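You operate a simulated robot arm through the tools that you are given. There is no shell and no other tool. Be economical: measure what you need, move in short steps, check, and stop when the job is done.

You are at the controls of a simulated two-armed robot. One attempt, no reset.

JOB
Pick up the block with the black cap with one hand, pass it to the other hand and put it on the strip behind the splashback. Open the drawer of the small steel bench, take the blue cap and leave it in the inside the small bench drawer and shut the drawer again. Put the tiny clear bottle marked "29" from the rubber mat of the sorting table on the strip behind the splashback. Put the medium gutter marked with an orange square on top of the steel disc on the third store shelf from the bottom. Put the yellow cap on the strip behind the splashback. Take the folded grey rag on the front of the low bench and put it away on the front of the steel table. Take the labelled jug with a green handle on the front of the low bench and put it away on the jug table top. Put the clear water bottle on the orange booklet. Switch the white wall switch on. Turn the knob of tank three to 20 C. Any order will do. Set down upright: tiny clear bottle, medium gutter marked with an orange square, labelled jug with a green handle, clear water bottle.
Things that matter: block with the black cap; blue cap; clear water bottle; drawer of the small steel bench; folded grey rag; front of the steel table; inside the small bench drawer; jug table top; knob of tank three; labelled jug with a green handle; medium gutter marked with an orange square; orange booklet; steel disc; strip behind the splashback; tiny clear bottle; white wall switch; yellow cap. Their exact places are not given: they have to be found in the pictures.

It is judged by the outcome, as a careful person would: the job done as asked, and still so three seconds after it is handed in. It fails if anything else is knocked over, pushed out of place, dropped, spilled or broken. A push-on lid holds only when it is set on centred and level and pressed home; a screw cap is set on level and turned clockwise until tight.

ROBOT AND FRAMES
Two 7-joint arms with two-finger parallel grippers on one trunk, on a base that drives. Base frame: it is fixed to the floor where the robot stands at the start and does not move with it; the origin is under the middle of the robot, x ahead of it, y to its left, z up; the surface under the hand at the start is at about z = 780. Readings come in mm, rad, newtons and seconds.
The left shoulder is at the start at [50, 168, 1057], the right one opposite. With the tool pointing down near the work surface each hand reaches from about 220 to 660 mm from the robot's upright axis, wherever it stands, measured 20 degrees to its own side. Places, roughly: block with the black cap [500, 250, 750]; blue cap (5x5x3 cm) [1700, 700, 800]; clear water bottle (7x7x23 cm) [9000, -4600, 500]; drawer of the small steel bench [-1000, -3300, 800]; folded grey rag (12x7x3 cm) [7100, -7100, 600]; front of the steel table [3400, 0, 900]; inside the small bench drawer [-1100, -3300, 700]; jug table top [-900, -6600, 800]; knob of tank three [18500, -600, 1000]; labelled jug with a green handle [7000, -6750, 750]; medium gutter marked with an orang (18x9x11 cm) [2800, -7500, 800]; orange booklet [9000, -4500, 500]; steel disc [250, -7750, 1000]; strip behind the splashback (70x17 cm) [1980, -4480, 800]; tiny clear bottle [3000, -4250, 750]; white wall switch [11000, -5100, 1200]; yellow cap (5x5x3 cm) [1300, -7800, 1100]. Payload 1.57 kg a hand.
The TCP of each hand is the grasp point between the finger pads, 30 mm short of the fingertips. In the tool frame z runs along the fingers and y along their closing line. The gripper opens to 80 mm. The fingers are 17 mm wide and 12 mm thick; the gripper's body (40 by 82 mm) begins 80 mm behind the TCP.
Orientation is that of the tool frame in the base frame, as [roll, pitch, yaw] about the fixed x, y, z axes, in that order (R = Rz(yaw) Ry(pitch) Rx(roll)). With the fingers straight down and closing along the base's y, the tool's x points along the base's -x, its y along +y and its z along -z.

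CONTROLS
- The arms move only by the tool drive_tool. It takes "left_steps", "right_steps" or both (then of equal length, played together; a hand with none holds still); each is a list of rows, each a list of 7 numbers: the turn, a rotation vector about the tool's x, y, z in units of 45 degrees (1.0 is 45 degrees), then the shift along the tool's x, y, z in units of 100 mm (1.0 is 100 mm), then the opening, from 0 (shut) to 1 (fully open). In form: [[rx, ry, rz, x, y, z, claw], ...]. A call has 1 to 10 rows; each row is the pose to reach, as a shift and turn from the pose commanded when the call began, along the tool's axes at that moment. A call with a number of a shift or a turn outside -1 to 1 is refused whole. Rows are played at 5 a second. More than 50 mm and 0.15 rad between two rows, or a gripper value outside its range, and nothing of the call is played. A pose out of reach is approached as far as the arm can. The call stops where the force on the tool passes 40 N (or 10 N more than at its start, if that is more) or the arm is blocked; 0.2 s more then pass. Each finger travels about 45 mm/s and halts on what it meets, pressing with about 34 N; the grip force reading is that of the motor and also rises with nothing between the fingers. The clock runs only during rows and for 0.2 s after the last one: add rows that repeat a pose to give the fingers time. The reply holds the time, the measured pose of the TCP, the force on the tool along the base axes, the opening and the grip force, in the units named above and with some noise, with the torque about the TCP (base axes, N m) and any sound that the robot's microphone picked up.
- Cameras (640 x 400 px; columns grow to the right, rows downward): "scene" is now at [124, 32.9, 1273.1]; the picture's right is [0.36, -0.93, 0.00], its down [-0.49, -0.19, -0.85] and it looks along [0.80, 0.30, -0.52] (base axes); focal length 262 px, centre (320, 200). "left" rides on the left gripper at [72, 7, -122] in its tool frame; the picture's right is [-0.09, 1.00, 0.00], its down [-0.84, -0.08, -0.54] and it looks along [-0.54, -0.05, 0.84] (tool axes); focal length 238 px, centre (320, 200). "right" rides on the right gripper at [72, -7, -122] in its tool frame; the picture's right is [0.09, 1.00, 0.00], its down [-0.84, 0.08, -0.54] and it looks along [-0.54, 0.05, 0.84] (tool axes); focal length 238 px, centre (320, 200).
- capture(camera): a new picture of that camera. No time passes.
- lift_body(by): slides the trunk up (or, below 0, down) by that many mm; the arms and the scene camera ride with it, the base frame stays. It gives what a move gives, with no picture.
- drive_base(legs): drives the robot by 1 to 6 legs, each [ahead, left, turn to the left] in mm, mm and rad, along the robot's own axes; the way and the turn of a leg run together, so that a leg with both is an arc; at most 1500 mm and 3.142 rad a leg. The arms and the cameras ride along, it lands a little off, and it stops where it bumps. It gives what a move gives.
- pan_tilt(pan, tilt): turns the head with the scene camera to pan (to the left, within 1.396 rad either way) and tilt (down, from -0.506 to 1.204), counted from straight ahead of the robot. It gives what a move gives.
- point_at(camera, pixels): there is no depth. For up to 12 entries [column, row, z] of the newest picture of that camera ("zoom" is the newest enlarged one), the place [x, y] in the base frame at which the ray of that pixel passes the height z, good to about 3 mm. No time passes.
- zoom(camera, box): a new picture of the part [left, top, right, bottom] of that camera's present view, enlarged. No time passes.
- job_done(): hands the job in; it is judged then, once.

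Work in short steps. Measure before you move; look again where a grasp or a placing could have gone wrong, and mend it. You have 357 turns and 286 pictures in all, those below and enlarged ones among them. Open the grippers and draw the arms clear of the work before you hand the job in, unless the task says otherwise; then end with one line.

The tools are called after "Emit:" as name(argument=value, ...) on one line, values as JSON. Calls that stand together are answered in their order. drive_tool: Moves the arms, as the interface text tells. Its arguments: {"type":"object","properties":{"left_steps":{"type":"array","items":{"type":"array","items":{"type":"number"}}},"right_steps":{"type":"array","items":{"type":"array","items":{"type":"number"}}}},"required":[]} The other tools are called the same way: lift_body (by) slides the trunk up or down; drive_base (legs) drives the base; pan_tilt (pan, tilt) turns the head that bears the scene camera; capture (camera) takes a picture; point_at (camera, pixels) gives the place at which the rays of pixels pass given heights; zoom (camera, box) takes an enlarged picture of a part of a camera's view; job_done () hands the job in.

At the start:

```text
time_s: 0.0
left_eef_pos: [414.8, 388.3, 1051.9]
left_ee_rot: [-3.141, 0.0, 3.14]
left_wrist_force: [0.2, -0.7, 0.5]
left_torque: [0.0, 0.01, 0.0]
left_grip_width: 79.9
left_grasp_force: 0.1
right_eef_pos: [411.0, 17.8, 1088.6]
right_ee_rot: [-3.14, 0.001, -3.141]
right_wrist_force: [0.5, 0.4, 0.6]
right_torque: [-0.02, 0.01, 0.02]
right_grip_width: 79.9
right_grasp_force: 0.0
trunk travel left (down, up): [-225.0, 218.0]
robot x, y, heading: [-1.5, -1.7, 0.003]
head pan, tilt: [0.365, 0.55]
```

scene: 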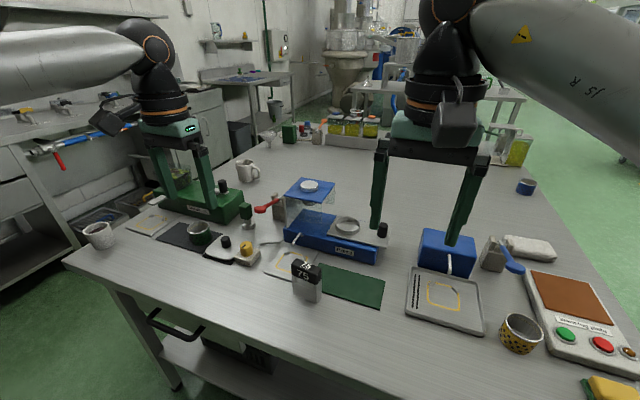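
right: 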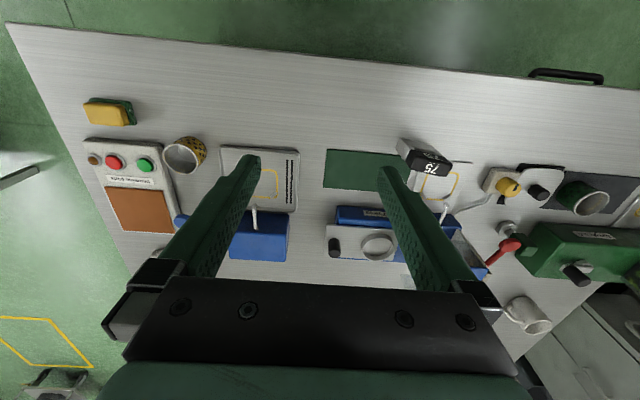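
left: 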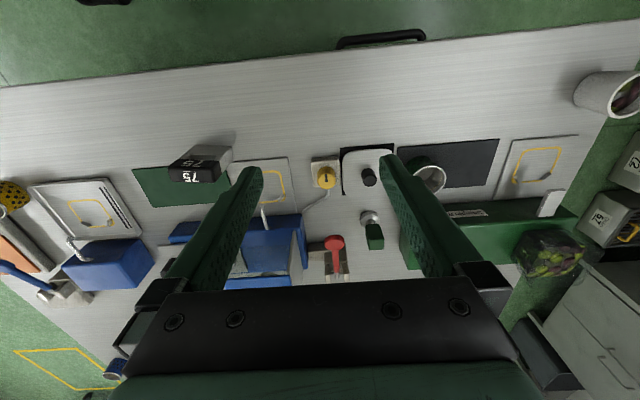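

The block marked 75 with a black cap is at about (307,282) in the scene picture. I measure it.

Emit:
zoom(camera="scene", box=[220, 220, 400, 332])

Emit:
point_at(camera="scene", pixels=[[293, 294, 780], [318, 301, 780], [293, 261, 840], [321, 268, 840], [303, 258, 840], [307, 264, 840]])

Emit:
zoom(camera="left", box=[130, 110, 290, 210])

```text
3.56 times, centred on (310, 276) of scene
```

zoom: 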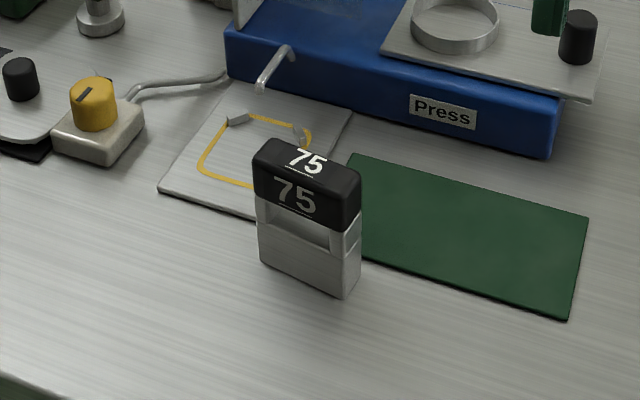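

```text
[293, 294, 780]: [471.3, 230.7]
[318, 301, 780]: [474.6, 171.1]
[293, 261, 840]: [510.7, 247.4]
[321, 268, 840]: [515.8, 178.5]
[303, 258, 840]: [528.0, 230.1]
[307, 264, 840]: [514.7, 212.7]
```

```text
4.00 times, centred on (210, 160) of left
```

zoom: 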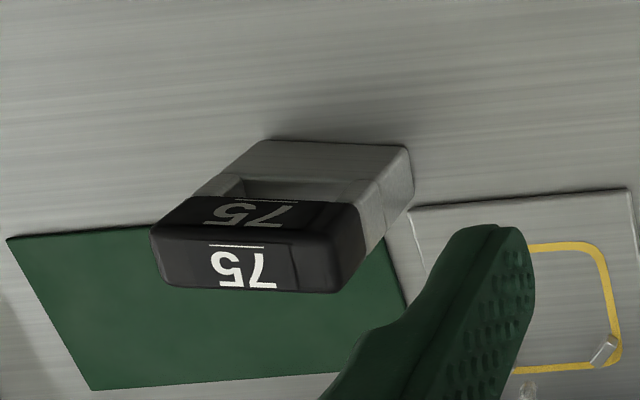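

I refine the block's corners from the left-hand zoom.

Emit:
point_at(camera="zoom", pixels=[[262, 140, 780], [408, 146, 780], [413, 195, 780], [155, 232, 840], [165, 285, 840], [340, 293, 840], [335, 240, 840], [165, 285, 860], [340, 293, 860], [165, 285, 850], [340, 293, 850]])

Emit:
point_at(camera="scene", pixels=[[292.6, 293.7, 780], [316.5, 303.8, 780], [321.2, 290.3, 780], [297, 259, 850], [321, 268, 850], [291, 265, 850], [297, 259, 860], [321, 268, 860], [317, 277, 850]])

```text
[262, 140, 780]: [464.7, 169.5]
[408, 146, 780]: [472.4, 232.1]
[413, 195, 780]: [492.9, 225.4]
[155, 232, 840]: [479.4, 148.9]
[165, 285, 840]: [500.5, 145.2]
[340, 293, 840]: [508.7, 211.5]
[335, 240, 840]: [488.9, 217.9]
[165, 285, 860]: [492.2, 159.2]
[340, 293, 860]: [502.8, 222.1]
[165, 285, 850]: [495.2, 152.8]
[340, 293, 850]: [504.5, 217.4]
```

```text
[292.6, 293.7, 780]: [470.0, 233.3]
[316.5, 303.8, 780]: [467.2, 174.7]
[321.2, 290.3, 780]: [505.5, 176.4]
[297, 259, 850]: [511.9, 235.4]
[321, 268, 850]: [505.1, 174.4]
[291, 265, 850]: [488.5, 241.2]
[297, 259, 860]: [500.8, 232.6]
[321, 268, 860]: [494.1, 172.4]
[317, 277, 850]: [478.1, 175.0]
```

The block stands at about [481,201], roughly 60 x 26 x 88 mm, nearly square to the axes. Before choosing the grip I look around to learn the lay of the place.

Emit:
pan_tilt(pan=-0.3, tilt=0.2)

Emit:
capture(camera="scene")

Emit:
pan_tilt(pan=-1.3, tilt=0.3)

Emit:
capture(camera="scene")

Emit:
pan_tilt(pan=0.7, tilt=0.3)

Emit:
capture(camera="scene")

```text
time_s: 1.0
left_eef_pos: [415.3, 388.8, 1051.1]
left_ee_rot: [-3.141, -0.001, -3.14]
left_wrist_force: [-0.2, -0.3, -0.3]
left_torque: [-0.01, 0.02, -0.01]
left_grip_width: 80.1
left_grasp_force: 0.0
right_eef_pos: [410.7, 17.0, 1088.1]
right_ee_rot: [3.141, 0.0, 3.139]
right_wrist_force: [0.7, 0.7, 0.8]
right_torque: [0.0, -0.02, 0.0]
right_grip_width: 80.0
right_grasp_force: 0.0
trunk travel left (down, up): [-225.0, 218.0]
robot x, y, heading: [-1.1, -1.3, -0.0]
head pan, tilt: [-0.3, 0.201]
```

```text
280 pictures are left
```

scene: 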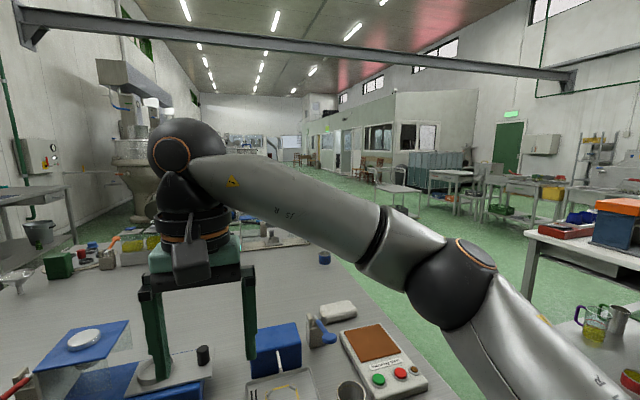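

```text
time_s: 2.3
left_eef_pos: [415.8, 389.9, 1051.3]
left_ee_rot: [-3.141, 0.002, -3.141]
left_wrist_force: [0.6, 0.0, 0.3]
left_torque: [0.01, -0.02, 0.02]
left_grip_width: 80.0
left_grasp_force: 0.1
right_eef_pos: [410.3, 17.6, 1087.1]
right_ee_rot: [3.141, 0.001, 3.141]
right_wrist_force: [-0.5, 0.3, 0.0]
right_torque: [0.01, -0.03, 0.03]
right_grip_width: 80.1
right_grasp_force: 0.0
trunk travel left (down, up): [-225.0, 218.0]
robot x, y, heading: [-1.4, -2.9, -0.001]
head pan, tilt: [-1.3, 0.3]
```

```text
279 pictures are left
```

scene: 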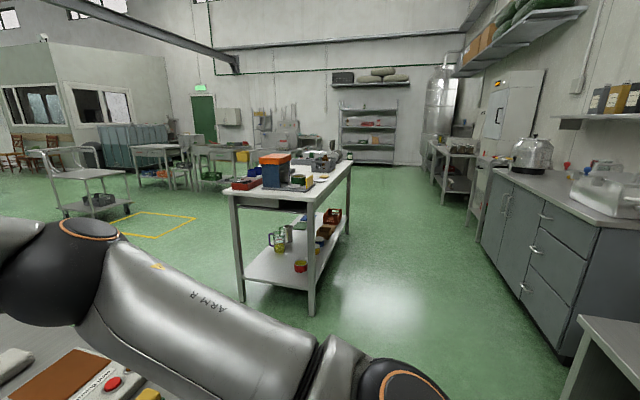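

```text
time_s: 4.2
left_eef_pos: [415.1, 388.8, 1051.8]
left_ee_rot: [-3.142, 0.0, -3.14]
left_wrist_force: [-0.6, 0.0, 0.6]
left_torque: [0.06, 0.01, -0.01]
left_grip_width: 80.0
left_grasp_force: 0.0
right_eef_pos: [410.7, 17.5, 1088.0]
right_ee_rot: [3.141, 0.001, 3.14]
right_wrist_force: [0.2, 0.4, 0.0]
right_torque: [-0.02, -0.02, 0.0]
right_grip_width: 79.8
right_grasp_force: 0.0
trunk travel left (down, up): [-225.0, 218.0]
robot x, y, heading: [-1.0, 1.4, 0.001]
head pan, tilt: [0.7, 0.3]
```

```text
278 pictures are left
```

scene: 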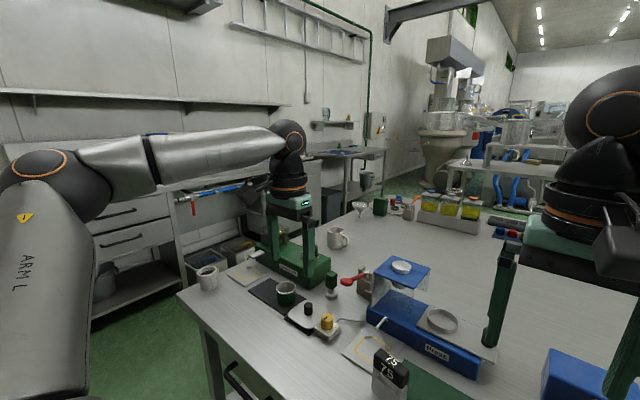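

Block is yawed about -0.11 rad. I'll take it with the left hand tilted from the +y side so that the right hand can take it by the cap. First turn the left hand.

Emit:
drive_tool(left_steps=[[0, 0, -0.16, -0.12, -0.05, 0, 1], [0, 0, -0.32, -0.25, -0.1, 0, 1], [0, 0, -0.48, -0.37, -0.15, 0, 1], [0, 0, -0.64, -0.5, -0.2, 0, 1], [0, 0, -0.8, -0.62, -0.25, 0, 1], [0, 0, -0.93, -0.74, -0.3, 0, 1]])

Emit:
drive_tool(left_steps=[[0, 0, -0.16, 0, 0, 0, 1], [0, 0, -0.32, 0, 0, 0, 1], [0, 0, -0.48, 0, 0, 0, 1], [0, 0, -0.64, 0, 0, 0, 1], [0, 0, -0.8, 0, 0, 0, 1], [0, 0, -0.93, 0, 0, 0, 1]])

Emit:
drive_tool(left_steps=[[0, 0.17, 0, 0, 0, 0, 1], [0, 0.34, 0, 0, 0, 0, 1], [0, 0.51, 0, 0, 0, 0, 1], [0, 0.68, 0, 0, 0, 0, 1], [0, 0.84, 0, 0, 0, 0, 1], [0, 1, 0, 0, 0, 0, 1], [0, 1, 0, 0, 0, 0, 1]])

```text
time_s: 5.6
left_eef_pos: [488.5, 359.2, 1051.9]
left_ee_rot: [3.141, -0.001, -2.408]
left_wrist_force: [0.6, -0.1, -0.3]
left_torque: [0.02, -0.01, 0.01]
left_grip_width: 80.1
left_grasp_force: 0.1
right_eef_pos: [410.6, 18.6, 1089.1]
right_ee_rot: [-3.141, 0.001, 3.139]
right_wrist_force: [0.3, -0.4, -0.2]
right_torque: [-0.01, 0.03, -0.01]
right_grip_width: 79.8
right_grasp_force: 0.1
trunk travel left (down, up): [-225.0, 218.0]
robot x, y, heading: [1.7, -2.8, 0.002]
head pan, tilt: [0.7, 0.3]
```

```text
time_s: 7.0
left_eef_pos: [488.4, 358.8, 1050.9]
left_ee_rot: [3.14, 0.001, -1.678]
left_wrist_force: [-0.1, 0.2, 0.7]
left_torque: [0.01, -0.03, 0.02]
left_grip_width: 79.9
left_grasp_force: 0.1
right_eef_pos: [409.7, 18.1, 1087.6]
right_ee_rot: [-3.141, 0.0, -3.141]
right_wrist_force: [-0.3, -0.1, -0.4]
right_torque: [0.02, 0.0, 0.04]
right_grip_width: 80.0
right_grasp_force: 0.1
trunk travel left (down, up): [-225.0, 218.0]
robot x, y, heading: [-1.2, -4.2, -0.001]
head pan, tilt: [0.7, 0.3]
```

```text
time_s: 8.6
left_eef_pos: [487.9, 359.6, 1051.9]
left_ee_rot: [-3.141, -0.788, -1.681]
left_wrist_force: [0.0, -0.2, -0.6]
left_torque: [-0.01, 0.0, 0.01]
left_grip_width: 79.9
left_grasp_force: 0.1
right_eef_pos: [411.2, 17.3, 1089.2]
right_ee_rot: [-3.141, 0.001, 3.14]
right_wrist_force: [-0.6, 0.3, 0.1]
right_torque: [0.01, 0.0, 0.0]
right_grip_width: 80.1
right_grasp_force: 0.1
trunk travel left (down, up): [-225.0, 218.0]
robot x, y, heading: [-1.5, -0.3, 0.001]
head pan, tilt: [0.7, 0.3]
```

Orientation is right. I check the block in the left camera before going in.

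Emit:
capture(camera="left")

```text
277 pictures are left
```

left: 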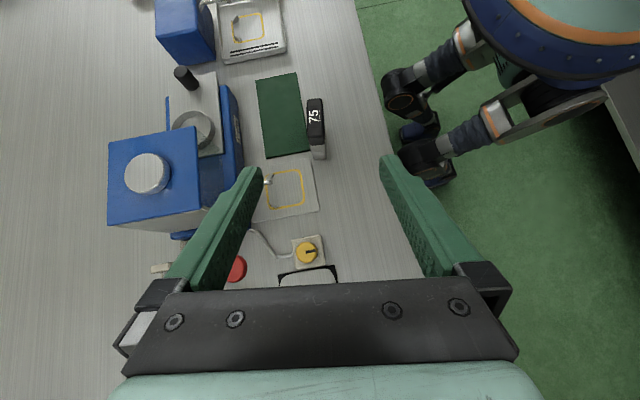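

Emit:
zoom(camera="left", box=[280, 80, 360, 180])

Emit:
point_at(camera="left", pixels=[[312, 158, 780], [326, 158, 780], [306, 98, 865], [322, 97, 865], [312, 142, 840], [325, 142, 840]])

```text
4.00 times, centred on (320, 130) of left
```

zoom: 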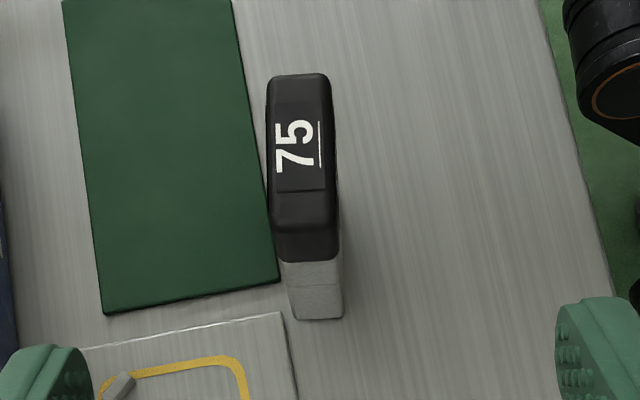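

```text
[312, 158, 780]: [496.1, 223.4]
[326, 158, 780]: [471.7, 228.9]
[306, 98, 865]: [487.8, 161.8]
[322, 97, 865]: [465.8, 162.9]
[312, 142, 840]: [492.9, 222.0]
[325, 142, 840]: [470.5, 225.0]
```

Block centre about [481.5,198]. I go down along the approach line in stages.

Emit:
drive_tool(left_steps=[[0, 0, 0, -0.2, -0.04, 0.35, 1], [0, 0, 0, -0.4, -0.08, 0.7, 1], [0, 0, 0, -0.57, -0.106, 1, 1]])

Emit:
drive_tool(left_steps=[[0, 0, 0, 0, 0, 0.4, 1], [0, 0, 0, 0, 0, 0.8, 1], [0, 0, 0, 0, 0, 1, 1]])

Emit:
capture(camera="left")

```text
time_s: 9.4
left_eef_pos: [496.6, 327.8, 939.5]
left_ee_rot: [-3.141, -0.786, -1.68]
left_wrist_force: [0.1, 0.2, -0.3]
left_torque: [0.02, 0.0, 0.06]
left_grip_width: 80.4
left_grasp_force: 0.1
right_eef_pos: [411.0, 18.6, 1089.2]
right_ee_rot: [-3.141, 0.001, -3.141]
right_wrist_force: [0.2, 0.1, 0.9]
right_torque: [0.01, -0.03, 0.04]
right_grip_width: 80.3
right_grasp_force: 0.0
trunk travel left (down, up): [-225.0, 218.0]
robot x, y, heading: [-3.2, -0.5, -0.003]
head pan, tilt: [0.7, 0.3]
```

```text
time_s: 10.2
left_eef_pos: [489.2, 255.7, 868.9]
left_ee_rot: [-3.138, -0.785, -1.681]
left_wrist_force: [0.5, 1.4, 0.9]
left_torque: [0.01, 0.04, 0.0]
left_grip_width: 80.3
left_grasp_force: 0.1
right_eef_pos: [410.1, 17.9, 1087.1]
right_ee_rot: [-3.142, 0.0, -3.141]
right_wrist_force: [-0.1, 0.3, -0.5]
right_torque: [-0.03, 0.01, 0.03]
right_grip_width: 80.0
right_grasp_force: 0.1
trunk travel left (down, up): [-225.0, 218.0]
robot x, y, heading: [1.5, -0.1, -0.003]
head pan, tilt: [0.7, 0.3]
```

```text
275 pictures are left
```

left: 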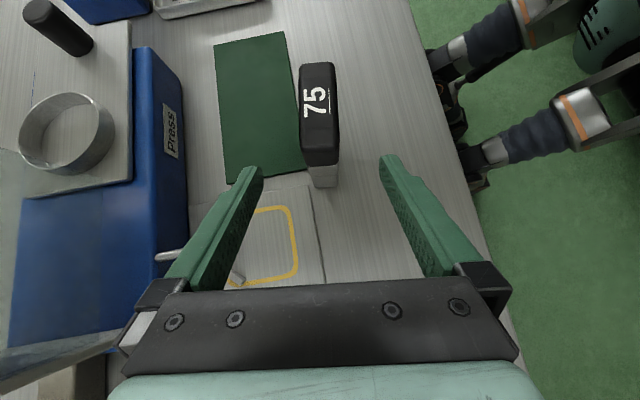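

Centred. I go the last 75 mm and close.

Emit:
drive_tool(left_steps=[[0, 0, 0, 0, 0, 0.4, 1], [0, 0, 0, 0, 0, 0.75, 1], [0, 0, 0, 0, 0, 0.75, 0.7], [0, 0, 0, 0, 0, 0.75, 0.4], [0, 0, 0, 0, 0, 0.75, 0.1], [0, 0, 0, 0, 0, 0.75, 0], [0, 0, 0, 0, 0, 0.75, 0], [0, 0, 0, 0, 0, 0.75, 0]])

Emit:
capture(camera="left")

```text
time_s: 12.0
left_eef_pos: [460.8, 205.7, 836.4]
left_ee_rot: [-3.141, -0.784, -1.682]
left_wrist_force: [0.0, 0.1, 1.0]
left_torque: [-0.21, -0.1, 0.01]
left_grip_width: 24.0
left_grasp_force: 33.0
left hand out of reach, approached as far as the arm can: row 1, 2, 3, 4, 5, 6, 7, 8
right_eef_pos: [410.0, 18.3, 1087.7]
right_ee_rot: [-3.141, -0.001, 3.141]
right_wrist_force: [0.0, -1.1, -0.2]
right_torque: [-0.02, 0.02, 0.01]
right_grip_width: 80.1
right_grasp_force: 0.1
trunk travel left (down, up): [-225.0, 218.0]
robot x, y, heading: [-3.0, 0.7, 0.002]
head pan, tilt: [0.7, 0.3]
```

```text
274 pictures are left
```

left: 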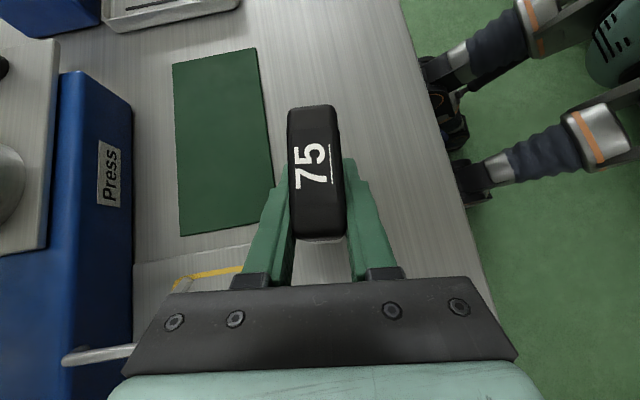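

It fell short by reach (z=836) but holds at 24 mm, 33 N. I lift with the trunk.

Emit:
lift_body(by=120)

Emit:
capture(camera="left")

Emit:
pan_tilt(pan=0.35, tilt=0.6)

Emit:
capture(camera="scene")

```text
time_s: 13.5
left_eef_pos: [461.1, 205.8, 954.7]
left_ee_rot: [-3.141, -0.785, -1.681]
left_wrist_force: [0.2, 0.3, -5.1]
left_torque: [0.02, 0.02, 0.01]
left_grip_width: 23.9
left_grasp_force: 34.0
right_eef_pos: [411.1, 18.1, 1207.6]
right_ee_rot: [-3.14, 0.0, 3.141]
right_wrist_force: [-0.6, -0.3, -0.3]
right_torque: [0.01, 0.01, 0.01]
right_grip_width: 80.0
right_grasp_force: 0.1
trunk travel left (down, up): [-345.0, 98.0]
robot x, y, heading: [-0.6, -2.2, -0.005]
head pan, tilt: [0.7, 0.3]
```

```text
273 pictures are left
```

left: 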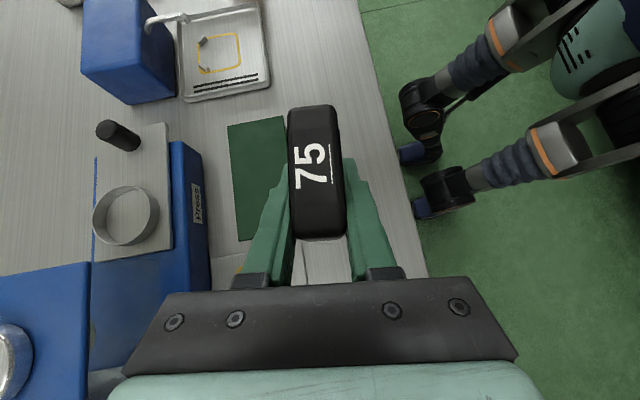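

```text
time_s: 14.4
left_eef_pos: [461.4, 206.6, 955.3]
left_ee_rot: [-3.142, -0.784, -1.68]
left_wrist_force: [-0.6, 0.8, -6.4]
left_torque: [0.02, 0.01, 0.01]
left_grip_width: 24.0
left_grasp_force: 34.2
right_eef_pos: [411.1, 17.4, 1207.3]
right_ee_rot: [-3.141, 0.001, -3.14]
right_wrist_force: [-0.5, -0.5, -0.2]
right_torque: [-0.01, 0.0, 0.01]
right_grip_width: 80.0
right_grasp_force: 0.1
trunk travel left (down, up): [-345.0, 98.0]
robot x, y, heading: [-1.4, -1.4, -0.002]
head pan, tilt: [0.351, 0.6]
```

```text
272 pictures are left
```

scene: 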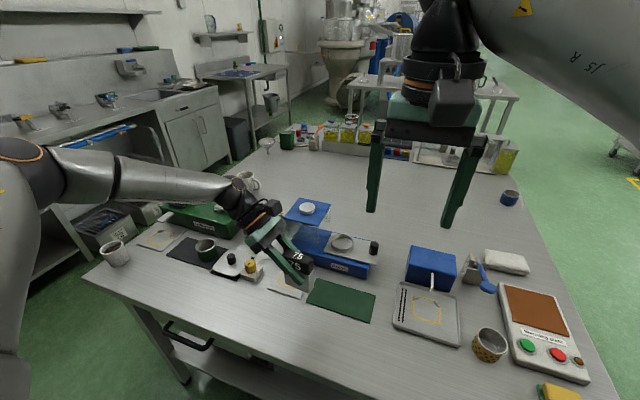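

The block is lifted. I zoom to see how the block sits in the fingers.

Emit:
zoom(camera="scene", box=[230, 210, 350, 300])

Emit:
point_at(camera="zoom", pixels=[[320, 200, 950]])

```text
4.44 times, centred on (290, 255) of scene
```

zoom: 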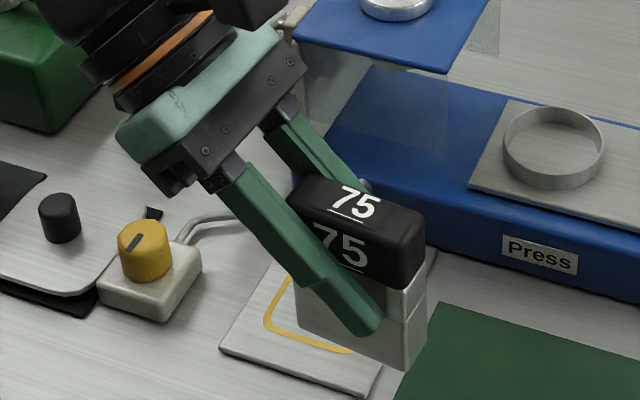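

```text
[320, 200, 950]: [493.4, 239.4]
```

The block's right/top corner of the cap is free for the right hand. I measure the cap's corners, and turn the right hand (first 45 degrees) meanwhile.

Emit:
point_at(camera="zoom", pixels=[[298, 176, 987], [420, 212, 987], [408, 240, 987], [290, 200, 987], [405, 368, 899], [298, 318, 899], [404, 292, 955]])

Emit:
drive_tool(right_steps=[[0, 0, 0.17, 0, -0.2, 0, 1], [0, 0, 0.34, 0, -0.4, 0, 1], [0, 0, 0.51, 0, -0.6, 0, 1], [0, 0, 0.68, 0, -0.8, 0, 1], [0, 0, 0.84, 0, -0.9, 0, 1], [0, 0, 1, 0, -0.95, 0, 1]])

Emit:
drive_tool(right_steps=[[0, 0, 0.17, 0, 0, 0, 1], [0, 0, 0.34, 0, 0, 0, 1], [0, 0, 0.51, 0, 0, 0, 1], [0, 0, 0.68, 0, 0, 0, 1], [0, 0, 0.84, 0, 0, 0, 1], [0, 0, 1, 0, 0, 0, 1]])

Emit:
drive_tool(right_steps=[[0, 0, 0.14, 0, 0, 0, 1]])

Emit:
drive_tool(right_steps=[[0, 0.17, 0, 0, 0, 0, 1], [0, 0.34, 0, 0, 0, 0, 1], [0, 0.51, 0, 0, 0, 0, 1], [0, 0.68, 0, 0, 0, 0, 1], [0, 0.84, 0, 0, 0, 0, 1], [0, 1, 0, 0, 0, 0, 1]])

```text
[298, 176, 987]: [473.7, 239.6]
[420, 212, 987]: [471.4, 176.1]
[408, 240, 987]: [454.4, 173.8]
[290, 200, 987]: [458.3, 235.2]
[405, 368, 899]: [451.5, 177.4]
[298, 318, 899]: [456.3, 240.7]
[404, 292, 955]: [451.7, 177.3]
```

```text
time_s: 15.8
left_eef_pos: [461.6, 205.5, 955.7]
left_ee_rot: [3.141, -0.784, -1.68]
left_wrist_force: [-0.7, 1.5, -5.5]
left_torque: [0.03, 0.02, 0.01]
left_grip_width: 23.9
left_grasp_force: 34.3
right_eef_pos: [411.8, -77.7, 1205.8]
right_ee_rot: [-3.141, 0.0, 2.354]
right_wrist_force: [-0.6, 0.5, 0.1]
right_torque: [-0.01, -0.01, -0.01]
right_grip_width: 79.9
right_grasp_force: 0.1
trunk travel left (down, up): [-345.0, 98.0]
robot x, y, heading: [3.5, 2.6, -0.003]
head pan, tilt: [0.351, 0.6]
```

```text
time_s: 17.2
left_eef_pos: [461.3, 206.4, 955.8]
left_ee_rot: [3.141, -0.784, -1.681]
left_wrist_force: [-0.2, 0.1, -5.7]
left_torque: [0.02, 0.01, 0.0]
left_grip_width: 23.8
left_grasp_force: 33.6
right_eef_pos: [411.7, -75.7, 1206.8]
right_ee_rot: [3.141, -0.001, 1.568]
right_wrist_force: [-0.3, -0.1, 0.4]
right_torque: [0.01, 0.01, 0.0]
right_grip_width: 80.1
right_grasp_force: 0.2
trunk travel left (down, up): [-345.0, 98.0]
robot x, y, heading: [3.5, 0.3, -0.001]
head pan, tilt: [0.351, 0.6]
```

```text
time_s: 17.6
left_eef_pos: [461.8, 206.5, 955.6]
left_ee_rot: [-3.14, -0.783, -1.681]
left_wrist_force: [0.4, 0.2, -5.6]
left_torque: [0.01, 0.01, 0.0]
left_grip_width: 23.8
left_grasp_force: 34.3
right_eef_pos: [411.0, -77.7, 1207.1]
right_ee_rot: [3.141, 0.001, 1.458]
right_wrist_force: [0.5, -0.3, 1.2]
right_torque: [-0.02, 0.0, -0.01]
right_grip_width: 80.0
right_grasp_force: 0.1
trunk travel left (down, up): [-345.0, 98.0]
robot x, y, heading: [-0.2, -0.8, -0.003]
head pan, tilt: [0.351, 0.6]
```

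```text
time_s: 19.0
left_eef_pos: [461.4, 205.9, 955.2]
left_ee_rot: [3.141, -0.784, -1.681]
left_wrist_force: [-0.1, 0.4, -6.1]
left_torque: [0.05, 0.01, 0.0]
left_grip_width: 24.0
left_grasp_force: 34.3
right_eef_pos: [411.2, -78.0, 1208.2]
right_ee_rot: [-3.141, -0.786, 1.461]
right_wrist_force: [-0.4, 0.2, -0.4]
right_torque: [0.02, 0.02, 0.01]
right_grip_width: 79.8
right_grasp_force: 0.1
trunk travel left (down, up): [-345.0, 98.0]
robot x, y, heading: [0.4, 1.4, 0.001]
head pan, tilt: [0.351, 0.6]
```

Right hand aligned. Target TCP at about [458,178,984]; I advance along its axis in stages.

Emit:
drive_tool(right_steps=[[0, 0, 0, 0.12, 0.1, 0.4, 1], [0, 0, 0, 0.25, 0.19, 0.8, 1], [0, 0, 0, 0.253, 0.19, 1, 1]])

Emit:
drive_tool(right_steps=[[0, 0, 0, 0, 0, 0.4, 1], [0, 0, 0, 0, 0, 0.8, 1], [0, 0, 0, 0, 0, 1, 1]])

Emit:
drive_tool(right_steps=[[0, 0, 0, 0, 0, 0.3, 1], [0, 0, 0, 0, 0, 0.6, 1], [0, 0, 0, 0, 0, 0.6, 1]])

Emit:
capture(camera="right")

Emit:
capture(camera="scene")

```text
time_s: 19.8
left_eef_pos: [461.5, 206.7, 957.4]
left_ee_rot: [-3.141, -0.784, -1.681]
left_wrist_force: [0.3, -0.5, -6.3]
left_torque: [0.02, 0.01, 0.04]
left_grip_width: 24.0
left_grasp_force: 34.4
right_eef_pos: [440.0, 10.8, 1153.1]
right_ee_rot: [3.141, -0.786, 1.458]
right_wrist_force: [-1.2, -0.3, -0.3]
right_torque: [-0.02, -0.01, -0.01]
right_grip_width: 80.2
right_grasp_force: 0.0
trunk travel left (down, up): [-345.0, 98.0]
robot x, y, heading: [1.2, -1.7, 0.0]
head pan, tilt: [0.351, 0.6]
```

```text
time_s: 20.6
left_eef_pos: [461.1, 206.4, 956.2]
left_ee_rot: [3.141, -0.785, -1.682]
left_wrist_force: [1.0, -0.4, -5.3]
left_torque: [0.01, -0.02, 0.01]
left_grip_width: 24.0
left_grasp_force: 34.3
right_eef_pos: [448.3, 80.9, 1082.2]
right_ee_rot: [3.14, -0.787, 1.459]
right_wrist_force: [-0.5, 0.2, 0.0]
right_torque: [-0.01, -0.02, -0.01]
right_grip_width: 79.8
right_grasp_force: 0.0
trunk travel left (down, up): [-345.0, 98.0]
robot x, y, heading: [-1.8, -0.6, -0.0]
head pan, tilt: [0.351, 0.6]
```

```text
time_s: 21.4
left_eef_pos: [461.2, 206.8, 954.6]
left_ee_rot: [3.141, -0.783, -1.681]
left_wrist_force: [-0.2, 0.9, -6.7]
left_torque: [0.01, 0.03, -0.04]
left_grip_width: 23.8
left_grasp_force: 34.1
right_eef_pos: [451.0, 121.4, 1042.3]
right_ee_rot: [-3.139, -0.784, 1.459]
right_wrist_force: [0.4, 0.4, -0.1]
right_torque: [0.01, -0.01, 0.01]
right_grip_width: 80.0
right_grasp_force: 0.0
trunk travel left (down, up): [-345.0, 98.0]
robot x, y, heading: [-0.8, -1.8, 0.002]
head pan, tilt: [0.351, 0.6]
```

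```text
270 pictures are left
```

right: 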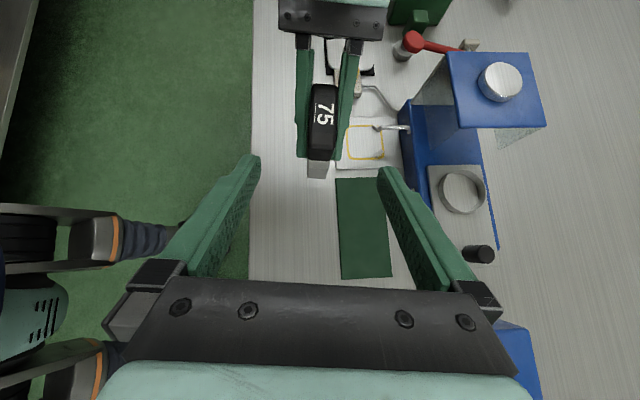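

```text
269 pictures are left
```

scene: 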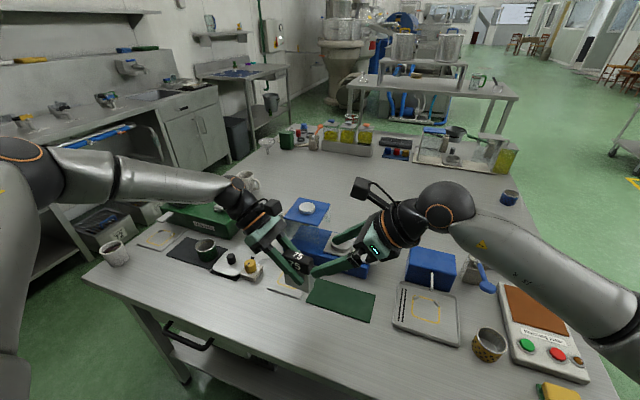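

Block is centred between the right fingers. I advance 60 mm, look, then the last bit.

Emit:
drive_tool(right_steps=[[0, 0, 0, 0, 0, 0.3, 1], [0, 0, 0, 0, 0, 0.6, 1], [0, 0, 0, 0, 0, 0.82, 1], [0, 0, 0, 0, 0, 0.82, 1]])

Emit:
capture(camera="right")

Emit:
zoom(camera="scene", box=[230, 210, 350, 300])

```text
time_s: 22.4
left_eef_pos: [460.2, 205.6, 955.1]
left_ee_rot: [-3.14, -0.784, -1.681]
left_wrist_force: [0.5, -0.7, -6.1]
left_torque: [0.05, 0.02, 0.0]
left_grip_width: 24.0
left_grasp_force: 33.7
right_eef_pos: [458.1, 179.9, 983.7]
right_ee_rot: [-3.14, -0.785, 1.46]
right_wrist_force: [-0.1, -1.2, 0.0]
right_torque: [0.03, 0.02, 0.03]
right_grip_width: 80.1
right_grasp_force: 0.1
trunk travel left (down, up): [-345.0, 98.0]
robot x, y, heading: [-0.1, -1.0, 0.002]
head pan, tilt: [0.351, 0.6]
```

```text
268 pictures are left
```

right: 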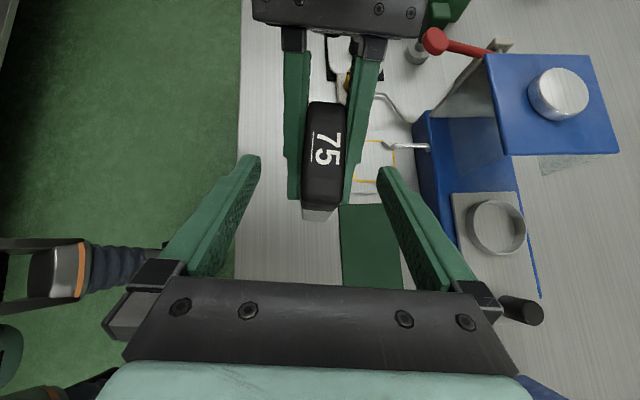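

```text
4.44 times, centred on (290, 255) of scene
```

zoom: 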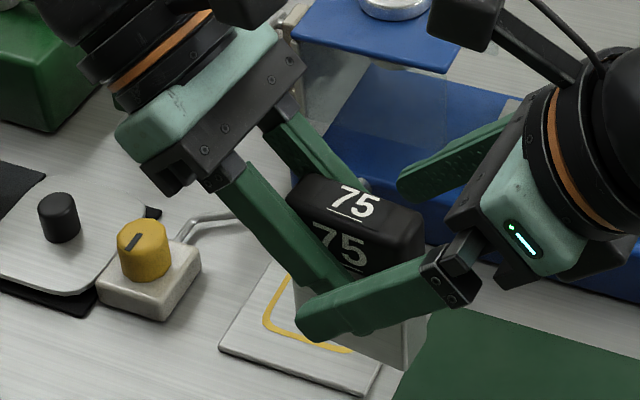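

The right fingertips would just meet the left finger; I back 7 mm off and close.

Emit:
drive_tool(right_steps=[[0, 0, 0, 0, 0.02, -0.07, 1], [0, 0, 0, 0, 0.02, -0.07, 0.7], [0, 0, 0, 0, 0.02, -0.07, 0.5], [0, 0, 0, 0, 0.02, -0.07, 0.3], [0, 0, 0, 0, 0.02, -0.07, 0.15], [0, 0, 0, 0, 0.02, -0.07, 0], [0, 0, 0, 0, 0.02, -0.07, 0], [0, 0, 0, 0, 0.02, -0.07, 0]])

Emit:
zoom(camera="scene", box=[230, 210, 350, 300])

```text
time_s: 24.2
left_eef_pos: [462.3, 206.8, 955.6]
left_ee_rot: [-3.138, -0.783, -1.678]
left_wrist_force: [10.4, 2.1, -9.2]
left_torque: [-0.14, 0.36, 0.19]
left_grip_width: 23.7
left_grasp_force: 34.1
right_eef_pos: [459.7, 174.9, 989.8]
right_ee_rot: [-3.136, -0.785, 1.461]
right_wrist_force: [-10.8, -2.5, 3.0]
right_torque: [0.17, -0.01, 0.11]
right_grip_width: 23.7
right_grasp_force: 34.3
trunk travel left (down, up): [-345.0, 98.0]
robot x, y, heading: [-0.6, -1.8, -0.0]
head pan, tilt: [0.351, 0.6]
```

```text
4.44 times, centred on (290, 255) of scene
```

zoom: 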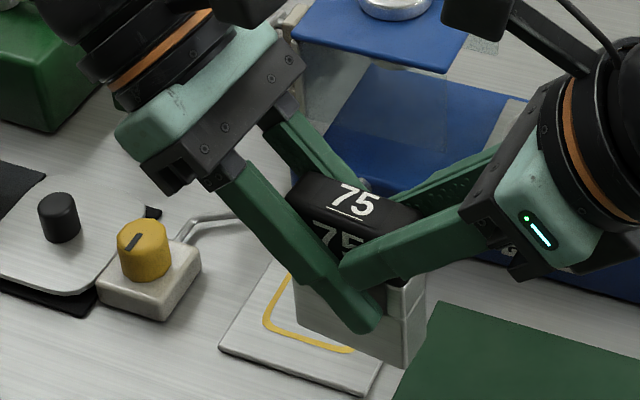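

Both hands hold it. I open the left hand and draw it back along its axis.

Emit:
drive_tool(left_steps=[[0, 0, 0, 0, 0, 0, 0.3], [0, 0, 0, 0, 0, 0, 0.7], [0, 0, 0, 0, 0, 0, 1], [0, 0, 0, 0, 0, 0, 1]])

Emit:
drive_tool(left_steps=[[0, 0, 0, 0, 0, -0.3, 1], [0, 0, 0, 0, 0, -0.7, 1], [0, 0, 0, 0, 0, -1, 1], [0, 0, 0, 0, 0, -1, 1]])

Emit:
capture(camera="scene")

```text
time_s: 25.2
left_eef_pos: [460.3, 206.3, 956.1]
left_ee_rot: [-3.141, -0.785, -1.682]
left_wrist_force: [0.1, -0.4, -0.5]
left_torque: [0.01, 0.01, 0.0]
left_grip_width: 79.9
left_grasp_force: 0.0
right_eef_pos: [459.2, 174.3, 987.6]
right_ee_rot: [3.141, -0.786, 1.46]
right_wrist_force: [-0.5, 0.2, -0.5]
right_torque: [-0.18, 0.03, -0.03]
right_grip_width: 23.7
right_grasp_force: 34.2
trunk travel left (down, up): [-345.0, 98.0]
robot x, y, heading: [0.0, 0.7, 0.004]
head pan, tilt: [0.351, 0.6]
```

```text
time_s: 26.2
left_eef_pos: [469.7, 278.2, 1027.1]
left_ee_rot: [3.141, -0.784, -1.679]
left_wrist_force: [0.0, -0.6, -0.1]
left_torque: [-0.01, -0.02, 0.0]
left_grip_width: 80.1
left_grasp_force: 0.0
right_eef_pos: [459.8, 174.0, 987.9]
right_ee_rot: [-3.138, -0.786, 1.461]
right_wrist_force: [0.2, 0.4, 0.0]
right_torque: [-0.2, 0.03, -0.06]
right_grip_width: 23.8
right_grasp_force: 33.9
trunk travel left (down, up): [-345.0, 98.0]
robot x, y, heading: [-0.8, -1.2, -0.001]
head pan, tilt: [0.351, 0.6]
```

```text
265 pictures are left
```

scene: 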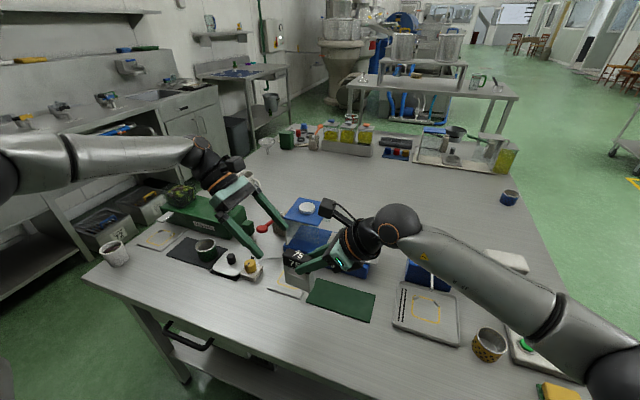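

Handover done. Now I look for the blue cap at the far-left end of the table (about (303,135)).

Emit:
zoom(camera="scene", box=[230, 95, 390, 195])

Emit:
zoom(camera="scene", box=[370, 95, 530, 215])

```text
4.00 times, centred on (310, 145) of scene
```

zoom: 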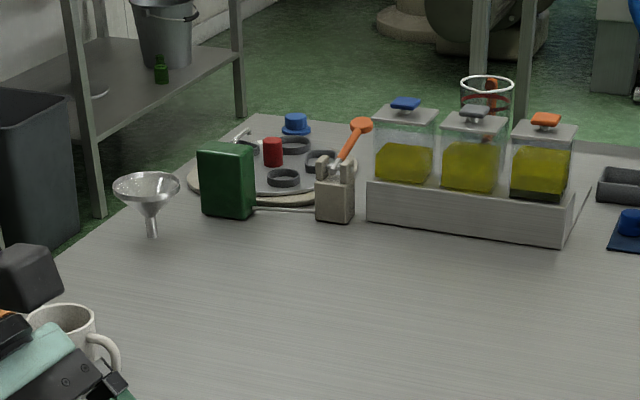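

```text
3.33 times, centred on (450, 155) of scene
```

zoom: 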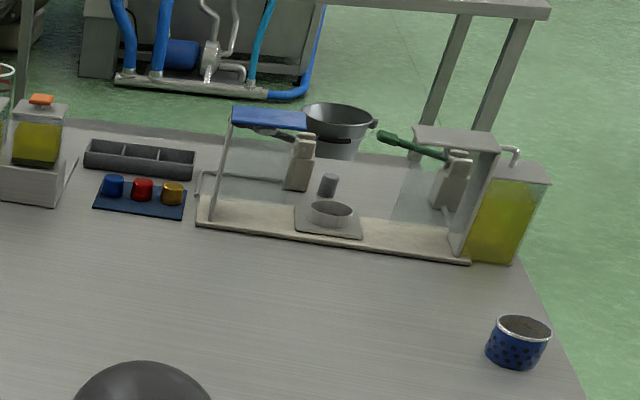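

Two candidates: the flanged blue cap on the round board (304,127) and the blue one on the mat (404,151). I compare with the given rough place [1700,700].

Emit:
point_at(camera="scene", pixels=[[304, 127, 800], [298, 127, 800], [310, 127, 800], [404, 153, 785], [401, 151, 790], [407, 151, 790]])

Emit:
zoom(camera="scene", box=[276, 115, 326, 147])

```text
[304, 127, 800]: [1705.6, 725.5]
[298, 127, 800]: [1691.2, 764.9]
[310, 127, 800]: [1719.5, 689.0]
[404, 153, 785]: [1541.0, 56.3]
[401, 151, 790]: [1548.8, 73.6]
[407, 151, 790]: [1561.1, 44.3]
```

```text
12.50 times, centred on (301, 131) of scene
```

zoom: 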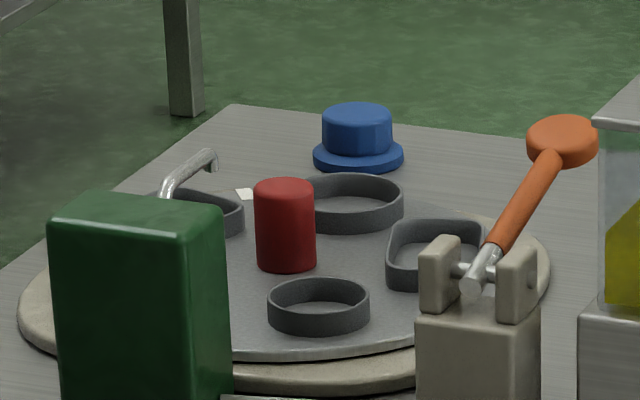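

The flanged blue cap at [1705,725] is it. I measure the table's outline and the aisle to plan the drive.

Emit:
point_at(camera="scene", pixels=[[83, 279, 780], [243, 155, 780], [294, 122, 780], [385, 130, 780], [520, 185, 780], [585, 330, 780], [30, 330, 0], [140, 205, 0], [210, 180, 0], [280, 215, 0], [245, 158, 0], [560, 170, 0]])

Emit:
pan_tilt(pan=1.2, tilt=0.6)

Emit:
capture(camera="scene")

Emit:
pan_tilt(pan=-0.5, tilt=0.5)

Emit:
capture(camera="scene")

```text
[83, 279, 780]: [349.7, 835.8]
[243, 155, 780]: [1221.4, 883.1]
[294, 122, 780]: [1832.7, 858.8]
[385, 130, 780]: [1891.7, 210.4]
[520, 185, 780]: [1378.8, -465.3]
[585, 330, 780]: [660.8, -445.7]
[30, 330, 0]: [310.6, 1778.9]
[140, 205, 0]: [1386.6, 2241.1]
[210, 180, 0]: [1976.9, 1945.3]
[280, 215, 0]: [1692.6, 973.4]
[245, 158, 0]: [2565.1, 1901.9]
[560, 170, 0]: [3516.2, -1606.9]
```

```text
time_s: 27.3
left_eef_pos: [469.1, 275.8, 1026.8]
left_ee_rot: [3.141, -0.784, -1.681]
left_wrist_force: [0.1, 0.9, -0.5]
left_torque: [-0.03, 0.02, 0.0]
left_grip_width: 80.0
left_grasp_force: 0.0
right_eef_pos: [460.8, 175.1, 988.7]
right_ee_rot: [-3.138, -0.786, 1.459]
right_wrist_force: [0.3, -0.4, 0.2]
right_torque: [-0.2, 0.04, -0.01]
right_grip_width: 23.9
right_grasp_force: 34.2
trunk travel left (down, up): [-345.0, 98.0]
robot x, y, heading: [3.4, 1.6, -0.001]
head pan, tilt: [1.201, 0.6]
```

```text
261 pictures are left
```

scene: 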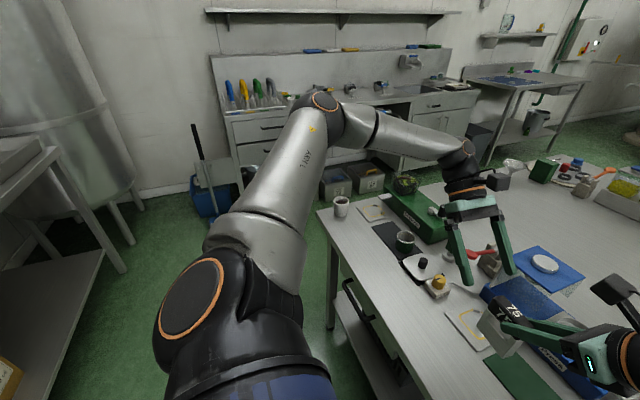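

```text
time_s: 29.1
left_eef_pos: [469.9, 276.1, 1026.7]
left_ee_rot: [3.141, -0.785, -1.681]
left_wrist_force: [-0.7, -0.2, 0.1]
left_torque: [-0.02, 0.02, 0.02]
left_grip_width: 80.1
left_grasp_force: 0.1
right_eef_pos: [459.9, 174.5, 988.0]
right_ee_rot: [-3.139, -0.786, 1.46]
right_wrist_force: [-0.1, -0.2, 0.1]
right_torque: [-0.2, -0.01, -0.01]
right_grip_width: 23.7
right_grasp_force: 33.5
trunk travel left (down, up): [-345.0, 98.0]
robot x, y, heading: [-0.5, -1.5, 0.002]
head pan, tilt: [-0.499, 0.499]
```

```text
260 pictures are left
```

scene: 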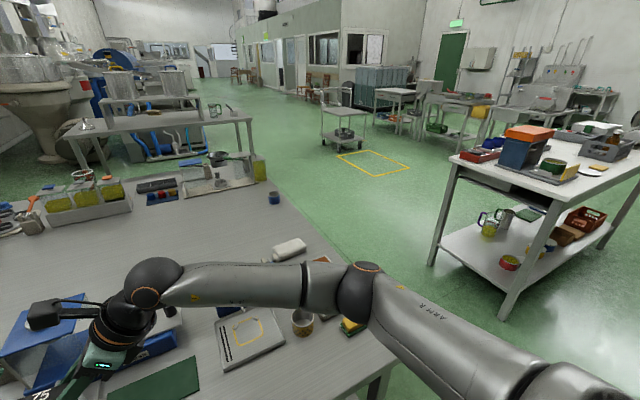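

I measure obstacles along the way on the right (low table legs, trolley, back table).

Emit:
point_at(camera="scene", pixels=[[431, 264, 0], [503, 318, 0], [455, 155, 800], [85, 192, 0], [98, 205, 0], [260, 172, 0], [250, 178, 0], [327, 148, 0], [410, 170, 0], [345, 155, 0], [232, 150, 0], [170, 160, 0]])

Emit:
zoom(camera="scene", box=[60, 60, 300, 220])

```text
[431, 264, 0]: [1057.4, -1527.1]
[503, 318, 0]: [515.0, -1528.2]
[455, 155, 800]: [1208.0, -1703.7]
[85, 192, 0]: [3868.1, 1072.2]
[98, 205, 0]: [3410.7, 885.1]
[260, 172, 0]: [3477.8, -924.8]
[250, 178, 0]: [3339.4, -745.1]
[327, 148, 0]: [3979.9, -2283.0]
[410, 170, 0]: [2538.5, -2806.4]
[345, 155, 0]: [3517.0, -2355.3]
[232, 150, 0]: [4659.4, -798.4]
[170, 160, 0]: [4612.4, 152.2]
```

```text
2.50 times, centred on (180, 140) of scene
```

zoom: 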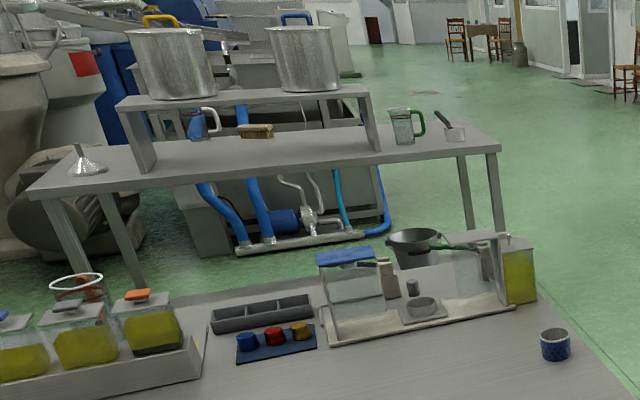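

Plan: back off, go round the table's right side through the aisle at y about -950, to its far end. First legs.

Emit:
drive_base(legs=[[-450, 0, 0], [0, -950, 0]])

Emit:
pan_tilt(pan=0.0, tilt=0.6)

Emit:
capture(camera="scene")

```text
time_s: 36.5
left_eef_pos: [30.5, -255.8, 1026.9]
left_ee_rot: [-3.139, -0.781, -1.688]
left_wrist_force: [0.2, 0.3, 0.7]
left_torque: [0.0, 0.01, 0.02]
left_grip_width: 80.0
left_grasp_force: 0.1
right_eef_pos: [19.2, -359.1, 986.0]
right_ee_rot: [-3.14, -0.779, 1.451]
right_wrist_force: [0.3, -0.3, -0.6]
right_torque: [-0.16, 0.02, 0.0]
right_grip_width: 23.7
right_grasp_force: 33.4
trunk travel left (down, up): [-345.0, 98.0]
robot x, y, heading: [-438.5, -529.9, -0.002]
head pan, tilt: [-0.499, 0.499]
stopped in leg 2: the robot was blocked; the commanded pose is now the measured one
```

```text
time_s: 37.5
left_eef_pos: [30.8, -254.5, 1026.6]
left_ee_rot: [-3.14, -0.783, -1.687]
left_wrist_force: [0.3, 0.0, 0.1]
left_torque: [0.0, 0.02, -0.01]
left_grip_width: 80.0
left_grasp_force: 0.0
right_eef_pos: [19.6, -358.5, 986.2]
right_ee_rot: [-3.139, -0.782, 1.452]
right_wrist_force: [-0.6, -0.2, -0.3]
right_torque: [-0.17, 0.03, -0.02]
right_grip_width: 23.7
right_grasp_force: 34.2
trunk travel left (down, up): [-345.0, 98.0]
robot x, y, heading: [-441.3, -529.3, -0.007]
head pan, tilt: [0.0, 0.6]
```

```text
258 pictures are left
```

scene: 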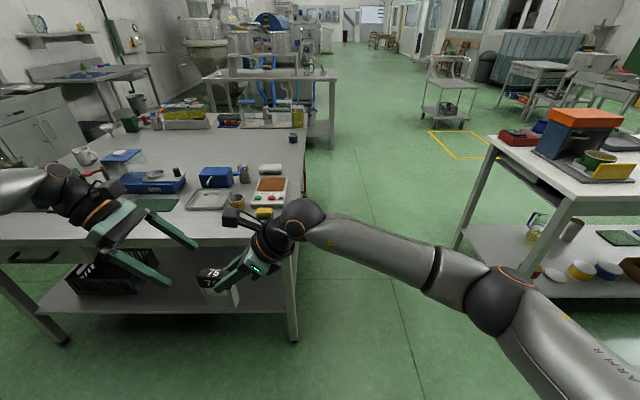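

Something blocked the base on its right side. I look right and down.

Emit:
pan_tilt(pan=-1.39, tilt=0.7)

Emit:
capture(camera="scene")

```text
time_s: 39.0
left_eef_pos: [29.2, -255.7, 1025.7]
left_ee_rot: [3.141, -0.783, -1.688]
left_wrist_force: [-0.2, 0.6, 0.3]
left_torque: [0.0, 0.0, -0.04]
left_grip_width: 80.0
left_grasp_force: 0.1
right_eef_pos: [19.1, -358.9, 986.7]
right_ee_rot: [-3.14, -0.783, 1.451]
right_wrist_force: [0.5, 0.0, 0.2]
right_torque: [-0.17, 0.02, -0.02]
right_grip_width: 23.9
right_grasp_force: 34.1
trunk travel left (down, up): [-345.0, 98.0]
robot x, y, heading: [-439.2, -526.4, -0.009]
head pan, tilt: [-1.389, 0.7]
```

```text
257 pictures are left
```

scene: 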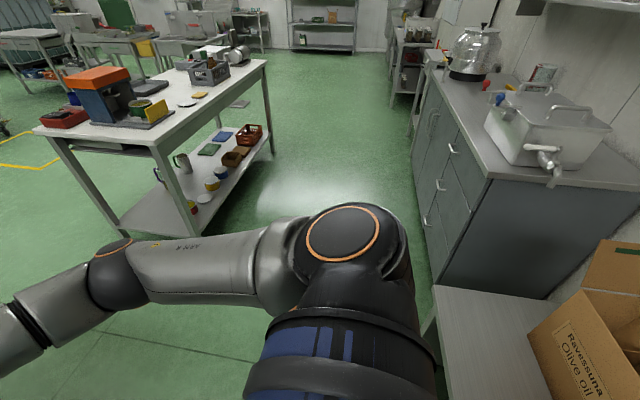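

A small bench with a box is on the right behind. I measure its corner and the counter behind it.

Emit:
point_at(camera="scene", pixels=[[434, 287, 700], [434, 287, 500], [434, 287, 800], [438, 262, 0], [415, 175, 0], [205, 228, 0], [272, 150, 0], [128, 225, 0], [490, 180, 900]])

Emit:
zoom(camera="scene", box=[400, 220, 640, 400])

```text
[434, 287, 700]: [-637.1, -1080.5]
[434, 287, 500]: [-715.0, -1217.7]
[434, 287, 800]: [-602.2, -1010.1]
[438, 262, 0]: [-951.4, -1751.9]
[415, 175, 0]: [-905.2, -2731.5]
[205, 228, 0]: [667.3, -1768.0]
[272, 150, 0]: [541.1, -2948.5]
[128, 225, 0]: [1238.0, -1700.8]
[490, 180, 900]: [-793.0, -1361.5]
```

```text
2.22 times, centred on (520, 310) of scene
```

zoom: 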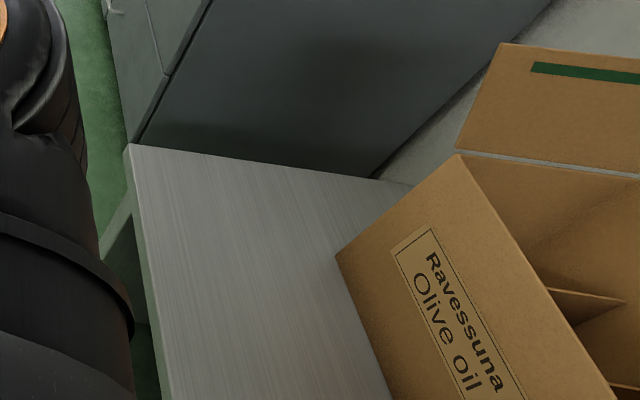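

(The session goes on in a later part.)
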